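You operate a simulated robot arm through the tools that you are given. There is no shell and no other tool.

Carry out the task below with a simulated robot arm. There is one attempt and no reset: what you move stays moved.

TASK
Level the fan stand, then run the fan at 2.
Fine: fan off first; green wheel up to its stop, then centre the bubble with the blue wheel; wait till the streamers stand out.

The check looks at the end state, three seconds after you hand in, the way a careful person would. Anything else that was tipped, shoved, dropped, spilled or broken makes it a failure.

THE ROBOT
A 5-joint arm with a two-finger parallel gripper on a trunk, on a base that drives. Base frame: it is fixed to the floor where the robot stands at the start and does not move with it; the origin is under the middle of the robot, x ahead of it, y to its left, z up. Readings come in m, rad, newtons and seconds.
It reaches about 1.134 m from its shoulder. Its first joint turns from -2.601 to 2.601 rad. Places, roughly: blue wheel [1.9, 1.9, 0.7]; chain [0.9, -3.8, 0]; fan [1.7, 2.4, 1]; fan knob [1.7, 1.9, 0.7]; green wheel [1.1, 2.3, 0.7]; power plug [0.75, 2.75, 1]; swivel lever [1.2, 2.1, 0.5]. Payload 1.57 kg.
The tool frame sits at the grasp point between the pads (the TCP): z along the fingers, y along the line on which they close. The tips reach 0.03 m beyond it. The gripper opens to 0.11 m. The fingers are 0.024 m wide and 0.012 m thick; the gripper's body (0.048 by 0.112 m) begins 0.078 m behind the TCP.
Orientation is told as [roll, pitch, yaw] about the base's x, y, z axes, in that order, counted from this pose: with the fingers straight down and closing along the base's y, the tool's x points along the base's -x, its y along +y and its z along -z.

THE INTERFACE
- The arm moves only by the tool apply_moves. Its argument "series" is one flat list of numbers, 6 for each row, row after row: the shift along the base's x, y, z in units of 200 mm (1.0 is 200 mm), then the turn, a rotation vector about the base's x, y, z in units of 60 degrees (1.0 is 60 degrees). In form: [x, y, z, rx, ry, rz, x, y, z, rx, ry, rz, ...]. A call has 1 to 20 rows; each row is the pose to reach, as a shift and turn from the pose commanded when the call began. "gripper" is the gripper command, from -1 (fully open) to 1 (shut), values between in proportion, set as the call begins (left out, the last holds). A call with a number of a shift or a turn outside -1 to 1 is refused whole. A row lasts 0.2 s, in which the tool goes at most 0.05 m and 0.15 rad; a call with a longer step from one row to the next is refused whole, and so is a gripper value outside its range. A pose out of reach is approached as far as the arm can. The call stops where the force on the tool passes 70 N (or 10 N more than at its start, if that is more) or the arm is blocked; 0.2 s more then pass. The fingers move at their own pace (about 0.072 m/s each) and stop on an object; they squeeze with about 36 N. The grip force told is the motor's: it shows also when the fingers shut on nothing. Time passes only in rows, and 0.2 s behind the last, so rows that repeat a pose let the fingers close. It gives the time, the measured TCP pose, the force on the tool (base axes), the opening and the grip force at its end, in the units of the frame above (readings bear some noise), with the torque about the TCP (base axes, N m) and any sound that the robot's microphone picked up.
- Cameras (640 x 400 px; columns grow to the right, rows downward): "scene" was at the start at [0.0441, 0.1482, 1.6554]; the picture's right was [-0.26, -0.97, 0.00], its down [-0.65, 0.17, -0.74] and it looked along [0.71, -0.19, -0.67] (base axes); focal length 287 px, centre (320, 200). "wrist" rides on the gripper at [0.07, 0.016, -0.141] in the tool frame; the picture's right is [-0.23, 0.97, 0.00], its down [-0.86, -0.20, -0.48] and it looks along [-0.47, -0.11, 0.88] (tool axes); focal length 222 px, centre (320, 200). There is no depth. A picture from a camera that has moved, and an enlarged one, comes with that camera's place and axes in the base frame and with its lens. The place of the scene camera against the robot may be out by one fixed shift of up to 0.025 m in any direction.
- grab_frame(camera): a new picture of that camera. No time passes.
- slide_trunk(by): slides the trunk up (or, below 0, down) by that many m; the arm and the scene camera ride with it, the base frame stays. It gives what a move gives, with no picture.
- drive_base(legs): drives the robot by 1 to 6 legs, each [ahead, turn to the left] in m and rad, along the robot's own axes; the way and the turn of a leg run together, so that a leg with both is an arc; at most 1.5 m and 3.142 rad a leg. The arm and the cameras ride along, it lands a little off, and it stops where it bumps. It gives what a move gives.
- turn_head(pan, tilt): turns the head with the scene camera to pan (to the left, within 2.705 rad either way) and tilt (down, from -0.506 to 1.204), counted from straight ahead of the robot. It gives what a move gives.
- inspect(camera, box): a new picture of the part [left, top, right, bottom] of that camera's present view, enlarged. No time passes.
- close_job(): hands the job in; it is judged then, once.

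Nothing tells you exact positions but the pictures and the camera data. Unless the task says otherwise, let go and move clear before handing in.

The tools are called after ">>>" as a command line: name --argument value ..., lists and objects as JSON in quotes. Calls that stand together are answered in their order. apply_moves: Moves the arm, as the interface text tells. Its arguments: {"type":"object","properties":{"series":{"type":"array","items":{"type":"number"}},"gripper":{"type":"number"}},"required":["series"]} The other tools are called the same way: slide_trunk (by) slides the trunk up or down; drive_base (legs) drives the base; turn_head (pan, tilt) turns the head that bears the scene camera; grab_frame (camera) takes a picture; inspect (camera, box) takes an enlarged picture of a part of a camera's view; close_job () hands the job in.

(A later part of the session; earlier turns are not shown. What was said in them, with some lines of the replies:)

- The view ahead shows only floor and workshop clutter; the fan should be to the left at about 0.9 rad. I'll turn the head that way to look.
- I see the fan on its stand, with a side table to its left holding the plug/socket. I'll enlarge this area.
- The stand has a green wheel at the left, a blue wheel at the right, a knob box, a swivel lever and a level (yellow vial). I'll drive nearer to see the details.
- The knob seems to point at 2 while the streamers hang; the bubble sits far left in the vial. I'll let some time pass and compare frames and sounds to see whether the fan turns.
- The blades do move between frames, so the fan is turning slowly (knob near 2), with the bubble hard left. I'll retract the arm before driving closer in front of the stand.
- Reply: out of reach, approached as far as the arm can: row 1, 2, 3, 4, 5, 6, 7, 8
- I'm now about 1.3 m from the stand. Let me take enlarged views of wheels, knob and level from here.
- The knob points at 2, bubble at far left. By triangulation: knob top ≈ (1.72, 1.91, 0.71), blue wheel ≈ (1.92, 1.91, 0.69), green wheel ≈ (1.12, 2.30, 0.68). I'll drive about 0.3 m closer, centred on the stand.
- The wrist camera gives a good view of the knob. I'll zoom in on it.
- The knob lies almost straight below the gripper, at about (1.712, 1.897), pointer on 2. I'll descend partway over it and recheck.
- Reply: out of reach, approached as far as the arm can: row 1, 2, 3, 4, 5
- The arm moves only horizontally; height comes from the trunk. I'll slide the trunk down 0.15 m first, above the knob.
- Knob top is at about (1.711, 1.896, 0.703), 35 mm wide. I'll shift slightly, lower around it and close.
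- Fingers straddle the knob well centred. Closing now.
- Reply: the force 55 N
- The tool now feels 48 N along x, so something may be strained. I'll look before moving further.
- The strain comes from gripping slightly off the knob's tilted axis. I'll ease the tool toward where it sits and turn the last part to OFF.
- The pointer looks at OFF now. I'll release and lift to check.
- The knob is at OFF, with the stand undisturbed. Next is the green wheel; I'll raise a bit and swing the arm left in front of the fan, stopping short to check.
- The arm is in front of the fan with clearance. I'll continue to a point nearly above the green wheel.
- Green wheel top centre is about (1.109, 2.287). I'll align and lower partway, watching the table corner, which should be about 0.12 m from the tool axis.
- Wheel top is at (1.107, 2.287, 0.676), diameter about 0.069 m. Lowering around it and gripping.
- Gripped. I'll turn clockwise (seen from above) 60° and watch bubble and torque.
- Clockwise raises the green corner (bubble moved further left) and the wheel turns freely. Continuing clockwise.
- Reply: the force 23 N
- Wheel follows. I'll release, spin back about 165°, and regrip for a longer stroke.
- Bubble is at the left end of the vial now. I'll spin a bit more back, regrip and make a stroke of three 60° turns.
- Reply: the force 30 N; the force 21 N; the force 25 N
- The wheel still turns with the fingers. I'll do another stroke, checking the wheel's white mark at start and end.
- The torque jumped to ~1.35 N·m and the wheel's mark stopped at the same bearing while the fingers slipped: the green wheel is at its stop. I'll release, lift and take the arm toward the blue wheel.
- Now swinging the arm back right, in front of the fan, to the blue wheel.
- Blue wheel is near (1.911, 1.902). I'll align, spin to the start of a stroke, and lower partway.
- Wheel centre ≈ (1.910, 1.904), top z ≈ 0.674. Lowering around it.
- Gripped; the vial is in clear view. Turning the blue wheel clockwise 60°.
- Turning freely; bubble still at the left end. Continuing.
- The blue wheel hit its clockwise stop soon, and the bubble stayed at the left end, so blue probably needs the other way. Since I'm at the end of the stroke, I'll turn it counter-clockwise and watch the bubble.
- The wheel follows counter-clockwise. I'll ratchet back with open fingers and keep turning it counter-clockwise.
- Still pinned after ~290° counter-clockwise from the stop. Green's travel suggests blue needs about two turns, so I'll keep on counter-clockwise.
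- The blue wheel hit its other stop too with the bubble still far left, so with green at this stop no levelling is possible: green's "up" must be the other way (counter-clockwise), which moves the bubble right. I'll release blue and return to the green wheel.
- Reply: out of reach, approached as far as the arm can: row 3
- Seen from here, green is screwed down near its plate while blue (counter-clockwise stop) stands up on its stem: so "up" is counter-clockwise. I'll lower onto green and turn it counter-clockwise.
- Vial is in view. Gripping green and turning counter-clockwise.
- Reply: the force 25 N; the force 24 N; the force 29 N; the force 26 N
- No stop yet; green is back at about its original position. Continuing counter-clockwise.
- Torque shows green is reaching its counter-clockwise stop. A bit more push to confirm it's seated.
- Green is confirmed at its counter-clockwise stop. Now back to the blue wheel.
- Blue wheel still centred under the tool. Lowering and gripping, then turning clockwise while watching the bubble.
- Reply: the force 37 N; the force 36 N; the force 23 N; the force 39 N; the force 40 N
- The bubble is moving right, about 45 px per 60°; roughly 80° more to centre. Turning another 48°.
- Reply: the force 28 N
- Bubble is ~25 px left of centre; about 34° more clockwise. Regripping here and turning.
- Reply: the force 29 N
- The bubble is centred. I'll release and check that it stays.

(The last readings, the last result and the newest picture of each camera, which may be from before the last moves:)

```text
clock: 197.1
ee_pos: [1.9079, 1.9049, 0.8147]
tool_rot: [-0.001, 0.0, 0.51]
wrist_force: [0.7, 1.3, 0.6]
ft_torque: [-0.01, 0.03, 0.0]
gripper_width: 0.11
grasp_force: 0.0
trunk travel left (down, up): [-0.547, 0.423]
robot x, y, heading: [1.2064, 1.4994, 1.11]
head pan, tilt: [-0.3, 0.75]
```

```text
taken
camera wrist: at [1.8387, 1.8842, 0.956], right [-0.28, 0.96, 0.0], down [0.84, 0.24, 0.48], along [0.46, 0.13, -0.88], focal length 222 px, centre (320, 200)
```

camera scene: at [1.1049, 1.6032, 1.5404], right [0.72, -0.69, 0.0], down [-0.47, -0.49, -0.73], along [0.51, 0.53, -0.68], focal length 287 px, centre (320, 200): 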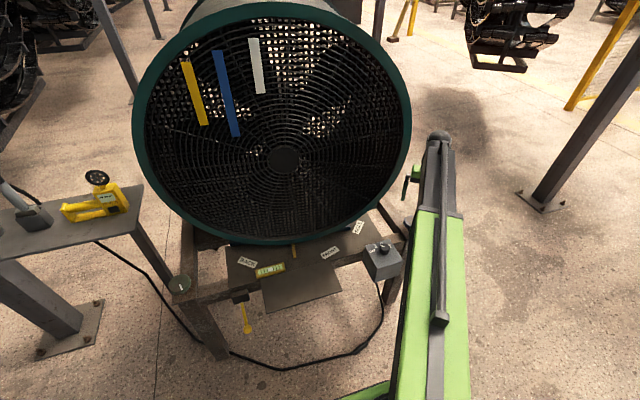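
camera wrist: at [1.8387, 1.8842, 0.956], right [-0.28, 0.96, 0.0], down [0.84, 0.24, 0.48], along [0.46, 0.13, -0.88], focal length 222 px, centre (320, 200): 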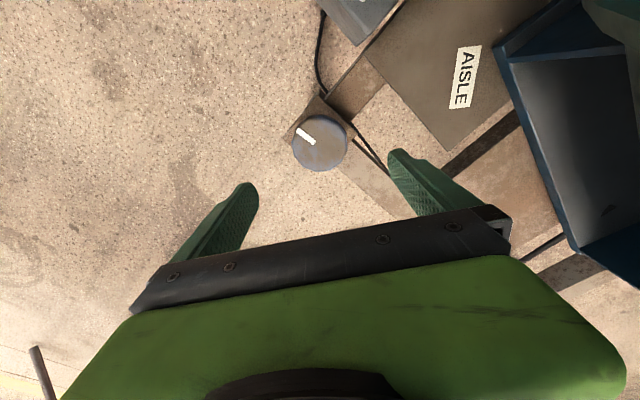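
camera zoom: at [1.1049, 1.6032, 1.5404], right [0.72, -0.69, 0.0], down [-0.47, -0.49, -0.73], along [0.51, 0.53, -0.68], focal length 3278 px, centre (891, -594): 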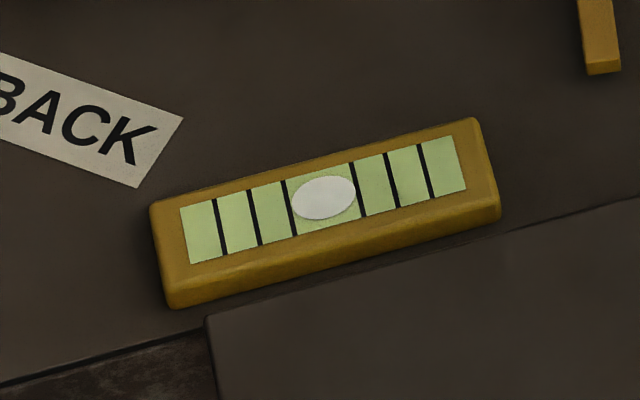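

The bubble is centred between the inner marks. Now to the knob: I'll move back over it with the fingers partly open and the yaw for a clockwise turn.

>>> apply_moves --series '[-0.14, -0.01, 0, 0, 0, 0.13, -0.28, -0.02, 0, 0, 0, 0.26, -0.42, -0.03, 0, 0, 0, 0.4, -0.56, -0.04, 0, 0, 0, 0.54, -0.7, -0.04, 0, 0, 0, 0.68, -0.84, -0.045, 0, 0, 0, 0.82, -0.985, -0.045, 0, 0, 0, 0.93]' --gripper -0.2

>>> apply_moves --series '[0, 0, 0, 0, 0, 0.13, 0, 0, 0, 0, 0, 0.26, 0, 0, 0, 0, 0, 0.4, 0, 0, 0, 0, 0, 0.54, 0, 0, 0, 0, 0, 0.68, 0, 0, 0, 0, 0, 0.82, 0, 0, 0, 0, 0, 0.92, 0, 0, 0, 0, 0, 0.92]'

>>> inspect --camera "wrist" --box '[230, 60, 410, 200]'

```text
clock: 198.7
ee_pos: [1.7107, 1.8949, 0.8137]
tool_rot: [0.0, 0.0, 1.488]
wrist_force: [0.2, 0.3, 0.0]
ft_torque: [-0.02, 0.0, 0.02]
gripper_width: 0.0656
grasp_force: 0.1
trunk travel left (down, up): [-0.547, 0.423]
robot x, y, heading: [1.2078, 1.5012, 1.11]
head pan, tilt: [-0.3, 0.75]
```

```text
clock: 200.5
ee_pos: [1.7132, 1.8962, 0.8136]
tool_rot: [0.0, 0.001, 2.45]
wrist_force: [-0.4, 0.3, 0.2]
ft_torque: [0.0, -0.01, 0.04]
gripper_width: 0.0659
grasp_force: 0.0
trunk travel left (down, up): [-0.547, 0.423]
robot x, y, heading: [1.208, 1.5005, 1.107]
head pan, tilt: [-0.3, 0.75]
```

```text
2.86 times, centred on (320, 130) of wrist
camera zoom: at [1.7543, 1.8383, 0.956], right [-0.8, -0.61, 0.0], down [-0.53, 0.7, 0.48], along [-0.29, 0.38, -0.88], focal length 635 px, centre (320, 400)
```

zoom: 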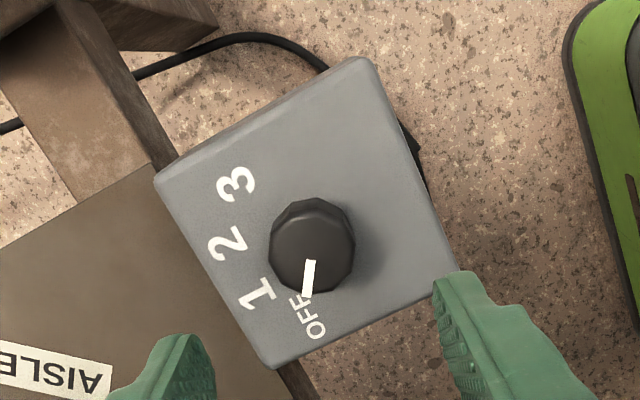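

>>> apply_moves --series '[0.022, -0.006, 0, 0, 0, 0, 0.022, -0.006, 0, 0, 0, 0]'

>>> slide_trunk --by -0.1

>>> inspect --camera "wrist" --box '[220, 80, 420, 220]'

>>> apply_moves --series '[0, 0, 0, 0, 0, 0, 0, 0, 0, 0, 0, 0, 0, 0, 0, 0, 0, 0]' --gripper 1

>>> inspect --camera "wrist" --box '[220, 80, 420, 220]'

```text
clock: 201.1
ee_pos: [1.7144, 1.8942, 0.815]
tool_rot: [0.0, 0.001, 2.45]
wrist_force: [0.6, 1.0, -0.6]
ft_torque: [0.0, -0.01, -0.03]
gripper_width: 0.0661
grasp_force: 0.0
trunk travel left (down, up): [-0.547, 0.423]
robot x, y, heading: [1.206, 1.5022, 1.109]
head pan, tilt: [-0.3, 0.75]
```

```text
clock: 202.5
ee_pos: [1.7154, 1.8935, 0.7145]
tool_rot: [0.001, 0.0, 2.449]
wrist_force: [0.1, 0.2, -0.7]
ft_torque: [-0.01, 0.01, -0.01]
gripper_width: 0.0656
grasp_force: 0.0
trunk travel left (down, up): [-0.447, 0.523]
robot x, y, heading: [1.2066, 1.5025, 1.111]
head pan, tilt: [-0.3, 0.75]
```

```text
2.86 times, centred on (320, 150) of wrist
camera zoom: at [1.758, 1.8369, 0.8561], right [-0.8, -0.6, 0.0], down [-0.53, 0.7, 0.48], along [-0.29, 0.38, -0.88], focal length 635 px, centre (320, 343)
```

zoom: 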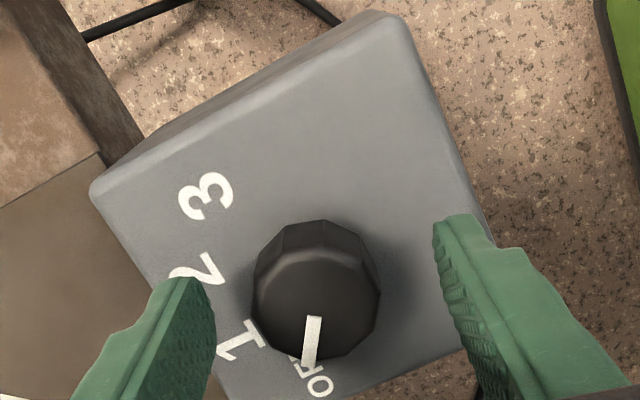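

```text
clock: 203.3
ee_pos: [1.7165, 1.8965, 0.7143]
tool_rot: [-0.005, 0.0, 2.449]
wrist_force: [19.9, 19.5, 16.3]
ft_torque: [0.65, -0.28, -0.1]
gripper_width: 0.0366
grasp_force: 43.6
trunk travel left (down, up): [-0.447, 0.523]
robot x, y, heading: [1.2037, 1.4983, 1.105]
head pan, tilt: [-0.3, 0.75]
```

```text
2.86 times, centred on (320, 150) of wrist
camera zoom: at [1.759, 1.8382, 0.8559], right [-0.8, -0.6, 0.0], down [-0.53, 0.7, 0.48], along [-0.29, 0.38, -0.88], focal length 635 px, centre (320, 343)
```

zoom: 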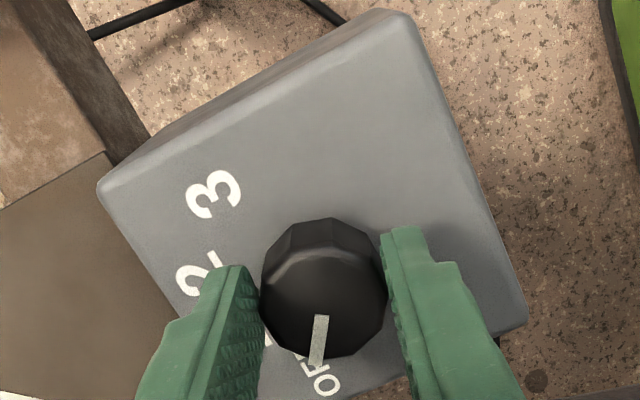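

Gripped; slight offset to relieve. Turning clockwise from OFF to 2.

>>> apply_moves --series '[0.008, 0.013, 0, 0, 0, 0, 0.008, 0.013, 0, 0, 0, -0.125, 0.008, 0.013, 0, 0, 0, -0.25, 0.008, 0.013, 0, 0, 0, -0.375, 0.006, 0.013, 0, 0, 0, -0.5, 0.004, 0.012, 0, 0, 0, -0.625, 0.002, 0.012, 0, 0, 0, -0.75, 0.0, 0.012, 0, 0, 0, -0.875, 0.0, 0.012, 0, 0, 0, -1.0, 0.0, 0.012, 0, 0, 0, -1.0]' --gripper 1

>>> inspect --camera "wrist" --box '[220, 80, 420, 220]'

```text
clock: 205.5
ee_pos: [1.7131, 1.8962, 0.7151]
tool_rot: [0.004, 0.002, 1.402]
wrist_force: [-29.2, -13.4, -20.2]
ft_torque: [-0.14, 0.6, 0.08]
gripper_width: 0.0366
grasp_force: 43.1
trunk travel left (down, up): [-0.447, 0.523]
robot x, y, heading: [1.2103, 1.499, 1.109]
head pan, tilt: [-0.3, 0.75]
```

```text
2.86 times, centred on (320, 150) of wrist
camera zoom: at [1.6857, 1.8304, 0.8567], right [-0.92, 0.39, 0.0], down [0.34, 0.81, 0.47], along [0.18, 0.44, -0.88], focal length 635 px, centre (320, 343)
```

zoom: 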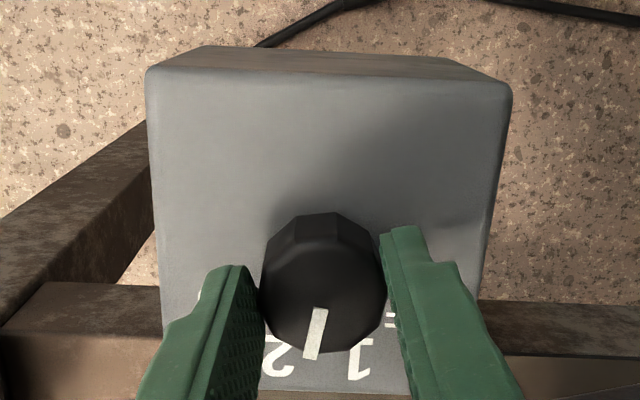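

>>> apply_moves --series '[-0.015, -0.004, 0, 0, 0, 0, -0.015, -0.004, 0, 0, 0, -0.1, -0.015, -0.004, 0, 0, 0, -0.2, -0.015, -0.004, 0, 0, 0, -0.25, -0.015, -0.004, 0, 0, 0, -0.25]' --gripper 1

>>> apply_moves --series '[0, 0, 0, 0, 0, 0, 0, 0, 0, 0, 0, 0, 0, 0, 0, 0, 0, 0]' --gripper -0.3

>>> slide_trunk --by 0.1

>>> inspect --camera "wrist" --box '[240, 70, 400, 190]'

>>> grab_frame --camera "scene"

```text
clock: 206.7
ee_pos: [1.7132, 1.8964, 0.715]
tool_rot: [-0.002, -0.002, 1.139]
wrist_force: [-2.7, 2.2, 9.0]
ft_torque: [-0.61, 0.36, 0.02]
gripper_width: 0.0366
grasp_force: 43.2
trunk travel left (down, up): [-0.447, 0.523]
robot x, y, heading: [1.2083, 1.5034, 1.101]
head pan, tilt: [-0.3, 0.75]
```

```text
clock: 207.5
ee_pos: [1.7109, 1.8966, 0.7156]
tool_rot: [0.001, -0.002, 1.14]
wrist_force: [0.1, 0.1, -0.6]
ft_torque: [0.01, 0.02, -0.03]
gripper_width: 0.0715
grasp_force: 0.0
trunk travel left (down, up): [-0.447, 0.523]
robot x, y, heading: [1.2089, 1.5019, 1.103]
head pan, tilt: [-0.3, 0.75]
```

```text
clock: 208.8
ee_pos: [1.713, 1.8957, 0.8132]
tool_rot: [0.001, -0.001, 1.14]
wrist_force: [0.5, 0.9, -0.1]
ft_torque: [0.0, -0.01, -0.02]
gripper_width: 0.0713
grasp_force: 0.1
trunk travel left (down, up): [-0.547, 0.423]
robot x, y, heading: [1.2073, 1.5022, 1.105]
head pan, tilt: [-0.3, 0.75]
```

```text
3.33 times, centred on (320, 130) of wrist
camera zoom: at [1.6677, 1.8393, 0.956], right [-0.79, 0.61, 0.0], down [0.54, 0.69, 0.48], along [0.29, 0.38, -0.88], focal length 740 px, centre (320, 433)
```

zoom: 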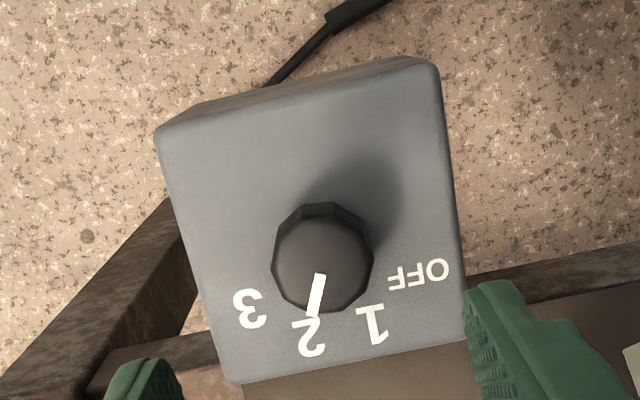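

```text
taken
camera scene: at [1.1048, 1.6032, 1.5404], right [0.72, -0.69, 0.0], down [-0.47, -0.49, -0.73], along [0.51, 0.53, -0.68], focal length 287 px, centre (320, 200)
```

scene: 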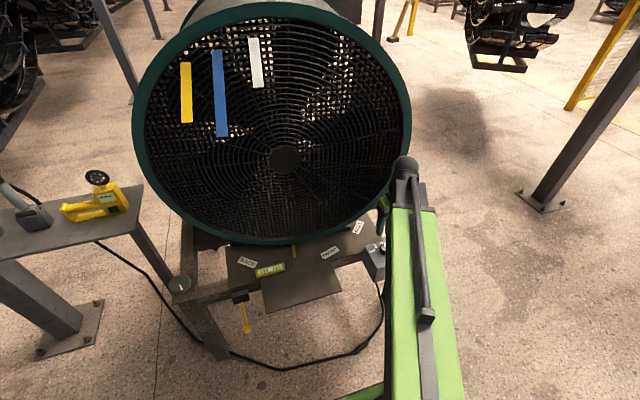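

The knob points at 2 and the bubble is centred. I'll raise and retract the arm, then wait and watch the streamers.

>>> slide_trunk --by 0.12

>>> apply_moves --series '[-0.04, -0.17, 0, 0, 0, 0, -0.08, -0.34, 0, 0, 0, 0, -0.12, -0.51, 0, 0, 0, 0, -0.16, -0.68, 0, 0, 0, 0, -0.2, -0.85, 0, 0, 0, 0, -0.2, -0.85, 0, 0, 0, 0, -0.2, -0.85, 0, 0, 0, 0, -0.2, -0.85, 0, 0, 0, 0, -0.2, -0.85, 0, 0, 0, 0, -0.2, -0.85, 0, 0, 0, 0, -0.2, -0.85, 0, 0, 0, 0, -0.2, -0.85, 0, 0, 0, 0]'

>>> turn_head --pan 0.1 --tilt 0.6

>>> grab_frame --camera "scene"

```text
clock: 210.3
ee_pos: [1.713, 1.8974, 0.9354]
tool_rot: [0.0, 0.001, 1.14]
wrist_force: [-0.2, 0.1, 0.8]
ft_torque: [0.01, -0.01, 0.03]
gripper_width: 0.0714
grasp_force: 0.1
trunk travel left (down, up): [-0.667, 0.303]
robot x, y, heading: [1.2084, 1.5055, 1.105]
head pan, tilt: [-0.3, 0.75]
```

```text
clock: 212.9
ee_pos: [1.7144, 1.7448, 0.9334]
tool_rot: [0.001, 0.004, 1.141]
wrist_force: [-0.1, -0.7, 0.0]
ft_torque: [0.0, 0.0, -0.01]
gripper_width: 0.0713
grasp_force: 0.0
out of reach, approached as far as the arm can: row 3, 4, 5, 6, 7, 8, 9, 10, 11, 12
trunk travel left (down, up): [-0.667, 0.303]
robot x, y, heading: [1.2092, 1.5031, 1.109]
head pan, tilt: [-0.3, 0.75]
```

```text
clock: 213.8
ee_pos: [1.7145, 1.7458, 0.9354]
tool_rot: [0.002, 0.002, 1.139]
wrist_force: [-0.3, 0.0, 0.0]
ft_torque: [-0.02, 0.01, 0.02]
gripper_width: 0.0714
grasp_force: 0.0
trunk travel left (down, up): [-0.667, 0.303]
robot x, y, heading: [1.2074, 1.4976, 1.106]
head pan, tilt: [0.099, 0.6]
```

```text
taken
camera scene: at [1.079, 1.6258, 1.6733], right [0.93, -0.36, 0.0], down [-0.2, -0.53, -0.82], along [0.29, 0.77, -0.57], focal length 287 px, centre (320, 200)
```

scene: 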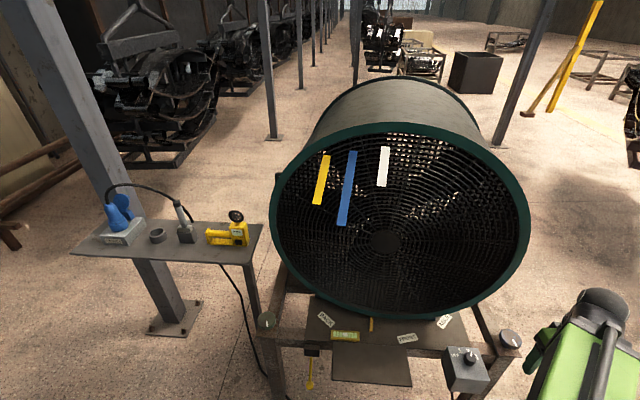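

The arm is clear. I'll wait a few seconds and compare the streamers and blades.

>>> inspect --camera "scene" --box '[265, 120, 535, 320]'

>>> apply_moves --series '[0, 0, 0, 0, 0, 0, 0, 0, 0, 0, 0, 0, 0, 0, 0, 0, 0, 0, 0, 0, 0, 0, 0, 0, 0, 0, 0, 0, 0, 0, 0, 0, 0, 0, 0, 0, 0, 0, 0, 0, 0, 0, 0, 0, 0, 0, 0, 0, 0, 0, 0, 0, 0, 0, 0, 0, 0, 0, 0, 0, 0, 0, 0, 0, 0, 0, 0, 0, 0, 0, 0, 0, 0, 0, 0, 0, 0, 0, 0, 0, 0, 0, 0, 0, 0, 0, 0, 0, 0, 0, 0, 0, 0, 0, 0, 0, 0, 0, 0, 0, 0, 0, 0, 0, 0, 0, 0, 0, 0, 0, 0, 0, 0, 0, 0, 0, 0, 0, 0, 0]'

>>> inspect --camera "scene" --box '[265, 120, 535, 320]'

>>> inspect --camera "scene" --box '[317, 318, 373, 353]'

```text
2.00 times, centred on (400, 220) of scene
camera zoom: at [1.079, 1.6258, 1.6733], right [0.93, -0.36, 0.0], down [-0.2, -0.53, -0.82], along [0.29, 0.77, -0.57], focal length 574 px, centre (160, 160)
```

zoom: 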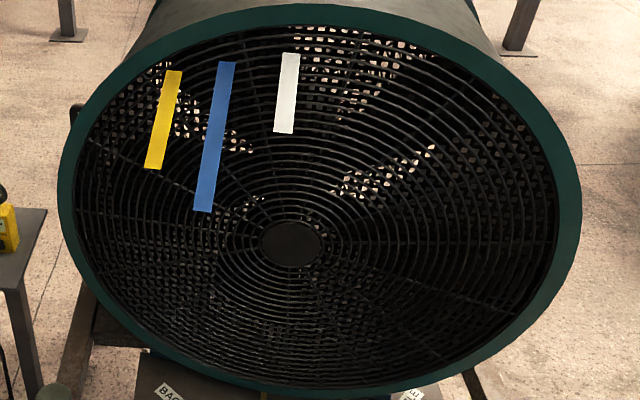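

```text
clock: 218.0
ee_pos: [1.7139, 1.7449, 0.9339]
tool_rot: [0.002, 0.001, 1.142]
wrist_force: [-0.4, -0.5, -0.3]
ft_torque: [-0.02, 0.0, 0.0]
gripper_width: 0.0712
grasp_force: 0.1
trunk travel left (down, up): [-0.667, 0.303]
robot x, y, heading: [1.2076, 1.5008, 1.106]
head pan, tilt: [0.099, 0.6]
```

```text
2.00 times, centred on (400, 220) of scene
camera zoom: at [1.079, 1.6259, 1.6733], right [0.93, -0.36, 0.0], down [-0.2, -0.53, -0.83], along [0.29, 0.77, -0.56], focal length 574 px, centre (160, 160)
```

zoom: 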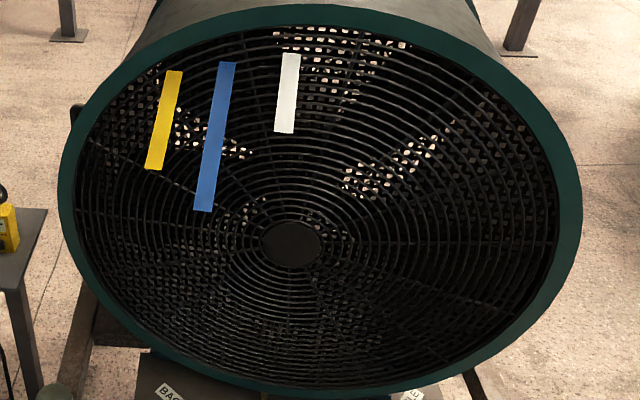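

```text
11.43 times, centred on (345, 336) of scene
camera zoom: at [1.079, 1.6259, 1.6733], right [0.93, -0.36, 0.0], down [-0.2, -0.53, -0.83], along [0.29, 0.77, -0.56], focal length 3278 px, centre (34, -1349)
```

zoom: 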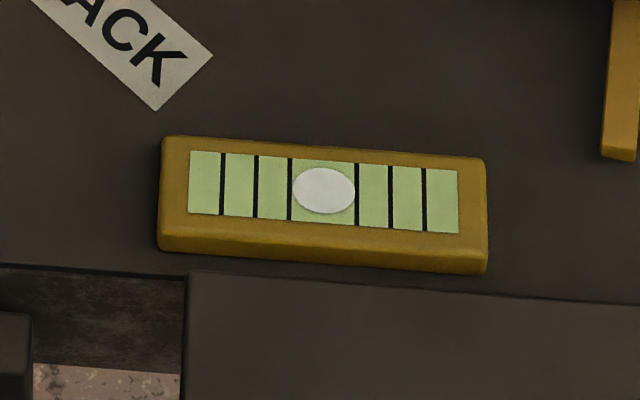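

Bubble is well centred. The streamers still hang; blades have moved only slightly. I'll wait longer.

>>> apply_moves --series '[0, 0, 0, 0, 0, 0, 0, 0, 0, 0, 0, 0, 0, 0, 0, 0, 0, 0, 0, 0, 0, 0, 0, 0, 0, 0, 0, 0, 0, 0, 0, 0, 0, 0, 0, 0, 0, 0, 0, 0, 0, 0, 0, 0, 0, 0, 0, 0, 0, 0, 0, 0, 0, 0, 0, 0, 0, 0, 0, 0, 0, 0, 0, 0, 0, 0, 0, 0, 0, 0, 0, 0, 0, 0, 0, 0, 0, 0, 0, 0, 0, 0, 0, 0, 0, 0, 0, 0, 0, 0, 0, 0, 0, 0, 0, 0, 0, 0, 0, 0, 0, 0, 0, 0, 0, 0, 0, 0, 0, 0, 0, 0, 0, 0, 0, 0, 0, 0, 0, 0]'

>>> inspect --camera "scene" --box '[265, 120, 535, 320]'

>>> apply_moves --series '[0, 0, 0, 0, 0, 0]'

>>> inspect --camera "scene" --box '[265, 120, 535, 320]'

>>> inspect --camera "scene" --box '[440, 335, 500, 390]'

>>> inspect --camera "scene" --box '[70, 170, 270, 280]'

```text
clock: 222.2
ee_pos: [1.7133, 1.745, 0.9352]
tool_rot: [0.0, 0.002, 1.138]
wrist_force: [-0.2, -0.3, 0.0]
ft_torque: [0.01, -0.03, -0.01]
gripper_width: 0.0715
grasp_force: 0.0
trunk travel left (down, up): [-0.667, 0.303]
robot x, y, heading: [1.2066, 1.4993, 1.103]
head pan, tilt: [0.099, 0.6]
```

```text
2.00 times, centred on (400, 220) of scene
camera zoom: at [1.079, 1.6259, 1.6733], right [0.93, -0.36, 0.0], down [-0.2, -0.53, -0.83], along [0.29, 0.77, -0.56], focal length 574 px, centre (160, 160)
```

zoom: 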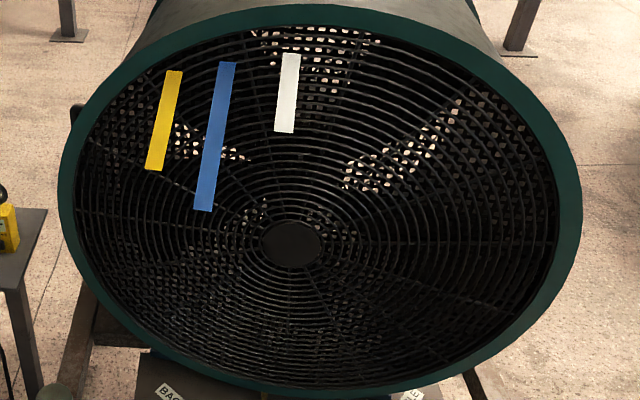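

```text
clock: 222.6
ee_pos: [1.7149, 1.745, 0.9344]
tool_rot: [0.002, 0.003, 1.139]
wrist_force: [-0.6, 1.3, 0.1]
ft_torque: [0.02, 0.0, -0.02]
gripper_width: 0.0713
grasp_force: 0.0
trunk travel left (down, up): [-0.667, 0.303]
robot x, y, heading: [1.2096, 1.4976, 1.103]
head pan, tilt: [0.099, 0.6]
```

```text
2.00 times, centred on (400, 220) of scene
camera zoom: at [1.079, 1.6259, 1.6733], right [0.93, -0.36, 0.0], down [-0.2, -0.53, -0.83], along [0.29, 0.77, -0.56], focal length 574 px, centre (160, 160)
```

zoom: 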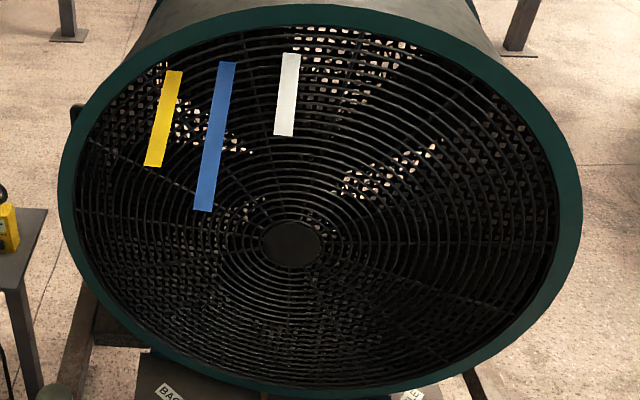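

```text
7.27 times, centred on (470, 362) of scene
camera zoom: at [1.079, 1.6259, 1.6733], right [0.93, -0.36, 0.0], down [-0.2, -0.53, -0.83], along [0.29, 0.77, -0.56], focal length 2086 px, centre (-771, -982)
```

zoom: 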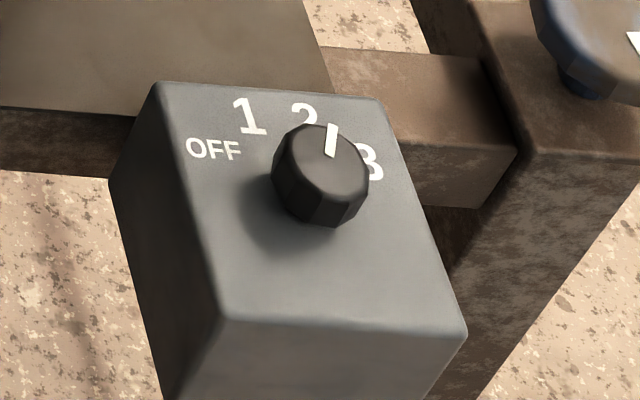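

```text
3.20 times, centred on (170, 225) of scene
camera zoom: at [1.079, 1.6259, 1.6733], right [0.93, -0.36, 0.0], down [-0.2, -0.53, -0.83], along [0.29, 0.77, -0.56], focal length 918 px, centre (800, 120)
```

zoom: 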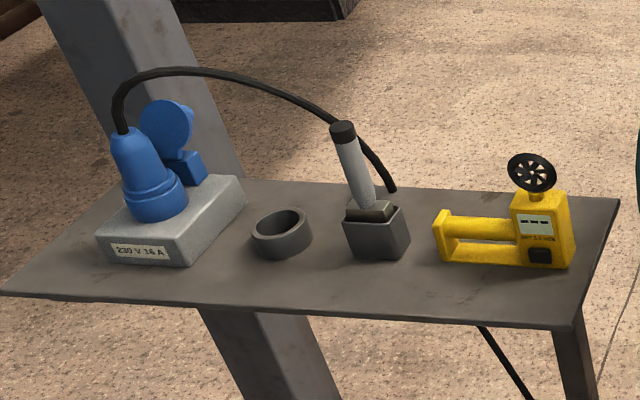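

The blades do change within 0.4 s, so the fan turns. To judge the streamers I'll take the same view as when the fan was off (pan 0.3, tilt 0.7, same trunk height) and compare.

>>> slide_trunk --by -0.019

>>> turn_head --pan 0.3 --tilt 0.7

>>> grab_frame --camera "scene"

>>> inspect --camera "scene" --box '[340, 80, 500, 200]'

>>> grab_frame --camera "wrist"

```text
clock: 223.2
ee_pos: [1.7143, 1.7457, 0.9146]
tool_rot: [0.001, 0.003, 1.14]
wrist_force: [0.1, -0.5, 0.5]
ft_torque: [-0.02, 0.0, 0.0]
gripper_width: 0.0714
grasp_force: 0.0
trunk travel left (down, up): [-0.648, 0.322]
robot x, y, heading: [1.208, 1.5022, 1.107]
head pan, tilt: [0.099, 0.6]
```

```text
clock: 223.9
ee_pos: [1.7137, 1.7464, 0.9156]
tool_rot: [0.002, 0.002, 1.142]
wrist_force: [-1.0, -0.2, 0.0]
ft_torque: [-0.01, -0.01, 0.0]
gripper_width: 0.0716
grasp_force: 0.1
trunk travel left (down, up): [-0.648, 0.322]
robot x, y, heading: [1.2096, 1.4997, 1.106]
head pan, tilt: [0.3, 0.7]
```

```text
taken
camera scene: at [1.0614, 1.6271, 1.6457], right [0.99, -0.16, 0.0], down [-0.11, -0.64, -0.77], along [0.13, 0.75, -0.64], focal length 287 px, centre (320, 200)
```

scene: 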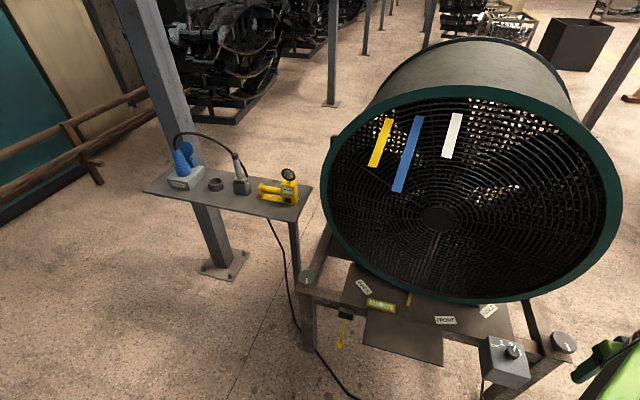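

```text
3.33 times, centred on (420, 140) of scene
camera zoom: at [1.0614, 1.6271, 1.6457], right [0.99, -0.16, 0.0], down [-0.11, -0.64, -0.77], along [0.13, 0.75, -0.64], focal length 956 px, centre (-13, 400)
```

zoom: 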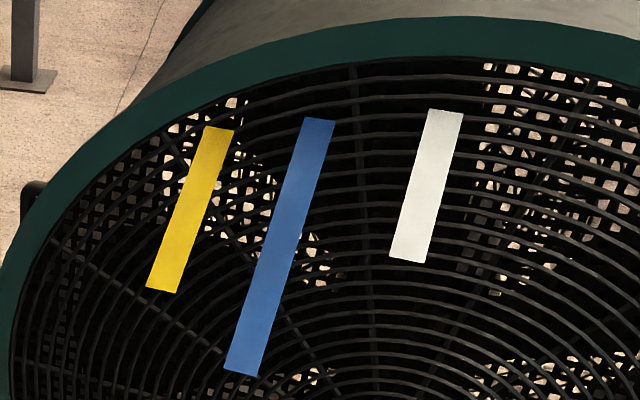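

```text
taken
camera wrist: at [1.6699, 1.6881, 1.0571], right [-0.79, 0.61, 0.0], down [0.54, 0.69, 0.48], along [0.29, 0.38, -0.88], focal length 222 px, centre (320, 200)
```

wrist: 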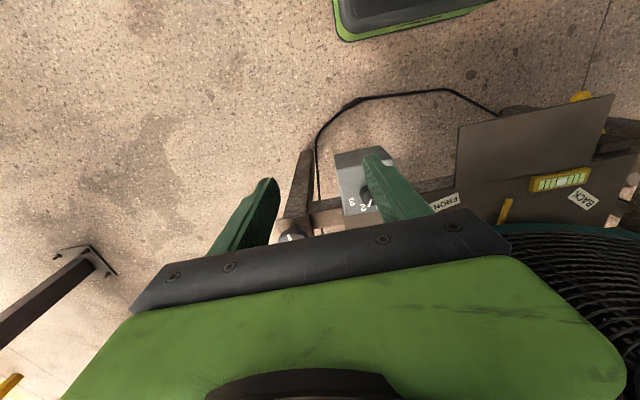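

The streamers changed a little but I can't judge them from the front. I'll back away and look from the right-hand side, which also clears the robot.

>>> drive_base --legs '[[-0.6, 0], [0, -1.1], [1.4, 0], [0, 1.75]]'

>>> turn_head --pan 0.1 --tilt 0.25

>>> grab_frame --camera "scene"

```text
clock: 241.0
ee_pos: [2.6164, 1.4462, 0.9148]
tool_rot: [0.002, 0.001, 1.768]
wrist_force: [0.4, -0.1, 0.6]
ft_torque: [-0.03, 0.02, -0.01]
gripper_width: 0.0714
grasp_force: 0.0
trunk travel left (down, up): [-0.648, 0.322]
robot x, y, heading: [2.2974, 0.9443, 1.731]
head pan, tilt: [0.3, 0.7]
```

```text
clock: 241.9
ee_pos: [2.616, 1.4467, 0.9153]
tool_rot: [0.002, 0.001, 1.768]
wrist_force: [0.0, 0.2, -0.4]
ft_torque: [0.01, -0.03, 0.01]
gripper_width: 0.0717
grasp_force: 0.1
trunk travel left (down, up): [-0.648, 0.322]
robot x, y, heading: [2.2991, 0.9394, 1.734]
head pan, tilt: [0.099, 0.25]
```

```text
taken
camera scene: at [2.1259, 0.9683, 1.6865], right [0.97, 0.26, 0.0], down [0.06, -0.24, -0.97], along [-0.25, 0.94, -0.25], focal length 287 px, centre (320, 200)
```

scene: 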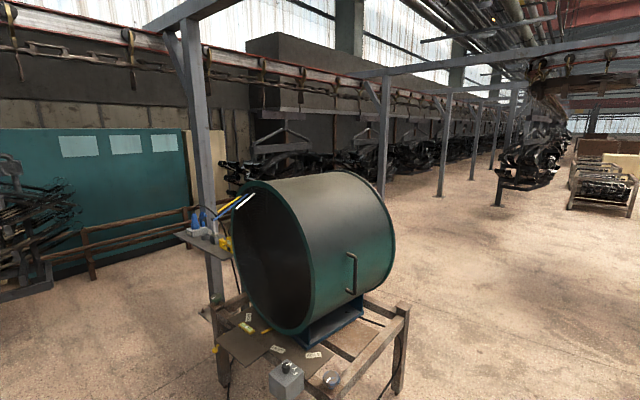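

>>> inspect --camera "scene" --box '[180, 160, 320, 260]'

>>> inspect --camera "scene" --box '[200, 280, 340, 400]'

>>> apply_moves --series '[0, 0, 0, 0, 0, 0, 0, 0, 0, 0, 0, 0, 0, 0, 0, 0, 0, 0, 0, 0, 0, 0, 0, 0]'

>>> inspect --camera "scene" --box '[180, 160, 320, 260]'

```text
4.00 times, centred on (250, 210) of scene
camera zoom: at [2.1259, 0.9683, 1.6865], right [0.97, 0.26, 0.0], down [0.06, -0.24, -0.97], along [-0.25, 0.94, -0.25], focal length 1148 px, centre (600, 160)
```

zoom: 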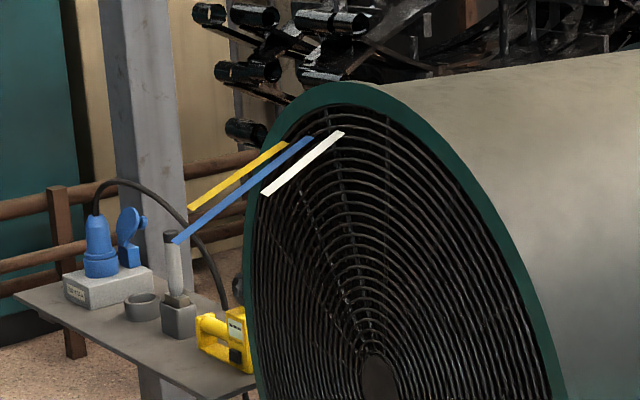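

```text
3.33 times, centred on (270, 340) of scene
camera zoom: at [2.1259, 0.9683, 1.6865], right [0.97, 0.26, 0.0], down [0.06, -0.24, -0.97], along [-0.25, 0.94, -0.25], focal length 956 px, centre (487, -267)
```

zoom: 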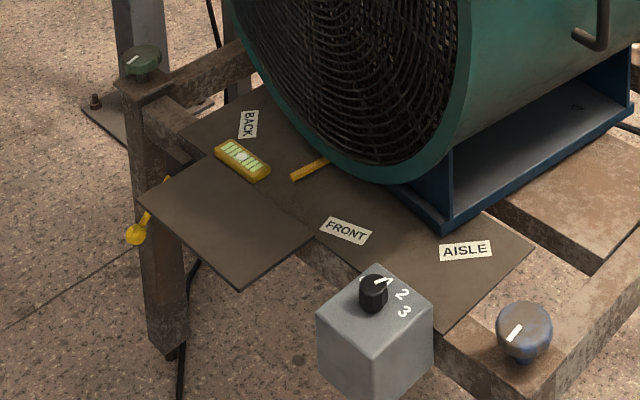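

```text
clock: 242.9
ee_pos: [2.6153, 1.4466, 0.9146]
tool_rot: [0.0, 0.002, 1.768]
wrist_force: [-0.3, -0.9, 0.1]
ft_torque: [0.04, 0.01, 0.01]
gripper_width: 0.0715
grasp_force: 0.0
trunk travel left (down, up): [-0.648, 0.322]
robot x, y, heading: [2.297, 0.9421, 1.732]
head pan, tilt: [0.099, 0.25]
```

```text
4.00 times, centred on (250, 210) of scene
camera zoom: at [2.1259, 0.9682, 1.6865], right [0.97, 0.26, 0.0], down [0.06, -0.24, -0.97], along [-0.25, 0.94, -0.25], focal length 1148 px, centre (600, 160)
```

zoom: 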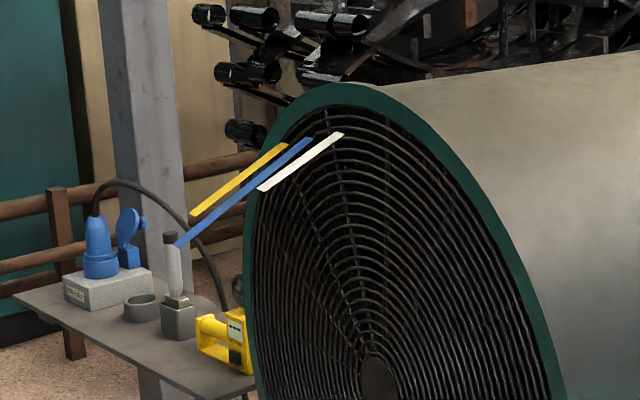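

The streamers stand out firmly toward the front. One last check of the bubble and knob before handing in.

>>> inspect --camera "scene" --box '[256, 315, 292, 340]'

>>> inspect --camera "scene" --box '[290, 350, 340, 390]'

```text
16.00 times, centred on (274, 328) of scene
camera zoom: at [2.1259, 0.9682, 1.6865], right [0.97, 0.26, 0.0], down [0.06, -0.24, -0.97], along [-0.25, 0.94, -0.25], focal length 4590 px, centre (1056, -1840)
```

zoom: 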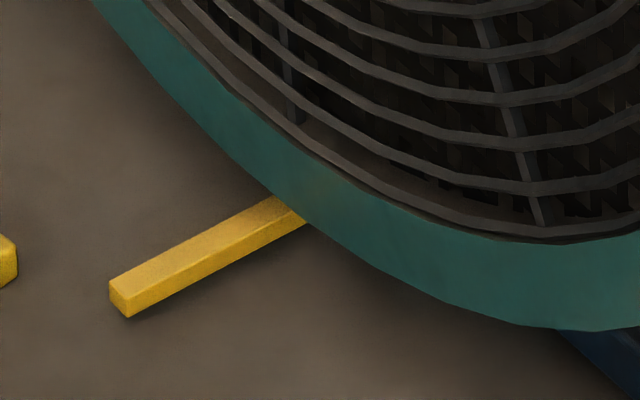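

```text
10.00 times, centred on (315, 370) of scene
camera zoom: at [2.1259, 0.9682, 1.6865], right [0.97, 0.26, 0.0], down [0.06, -0.24, -0.97], along [-0.25, 0.94, -0.25], focal length 2869 px, centre (370, -1500)
```

zoom: 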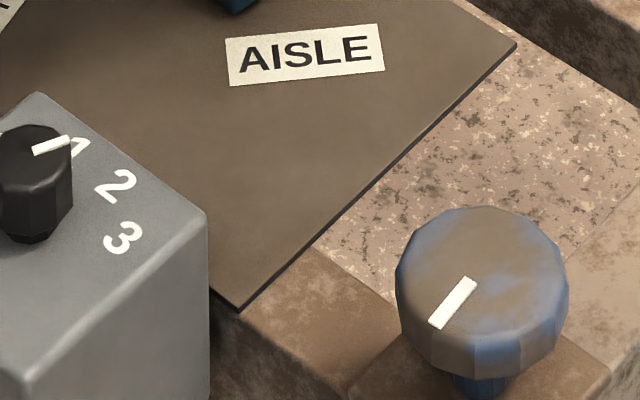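

>>> inspect --camera "scene" --box '[222, 306, 274, 342]'

```text
11.11 times, centred on (248, 324) of scene
camera zoom: at [2.1259, 0.9682, 1.6865], right [0.97, 0.26, 0.0], down [0.06, -0.24, -0.97], along [-0.25, 0.94, -0.25], focal length 3187 px, centre (1120, -1178)
```

zoom: 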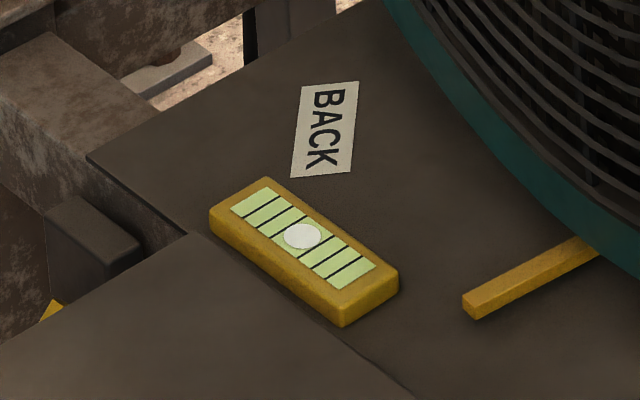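

The bubble is centred, the knob is at 2, the streamers stand out, and the robot is clear of the stand. Handing in.

>>> close_job

```text
The job is handed in.
```

The fan stand is level and the fan is running at 2, with the streamers standing out. I handed the job in with the robot backed away from the stand.

- **Fan off first:** the knob was already at 2 when I arrived, so I turned it to OFF before touching the wheels.
- **Green wheel:** it sits at its counter-clockwise stop. I first took it to the clockwise stop, but from there the bubble stayed at the left end across the blue wheel's whole range. That made counter-clockwise the only "up" that allows levelling.
- **Blue wheel:** I turned it until the bubble sat between the two inner marks. The bubble was still there at my last check, with the fan running.
- **Run at 2:** I turned the knob back to 2. About 35 seconds later a side view showed all three streamers blown out from the grille.

I saw nothing tipped, shoved or dropped. I left the swivel lever, the plug and the items on the side table alone.
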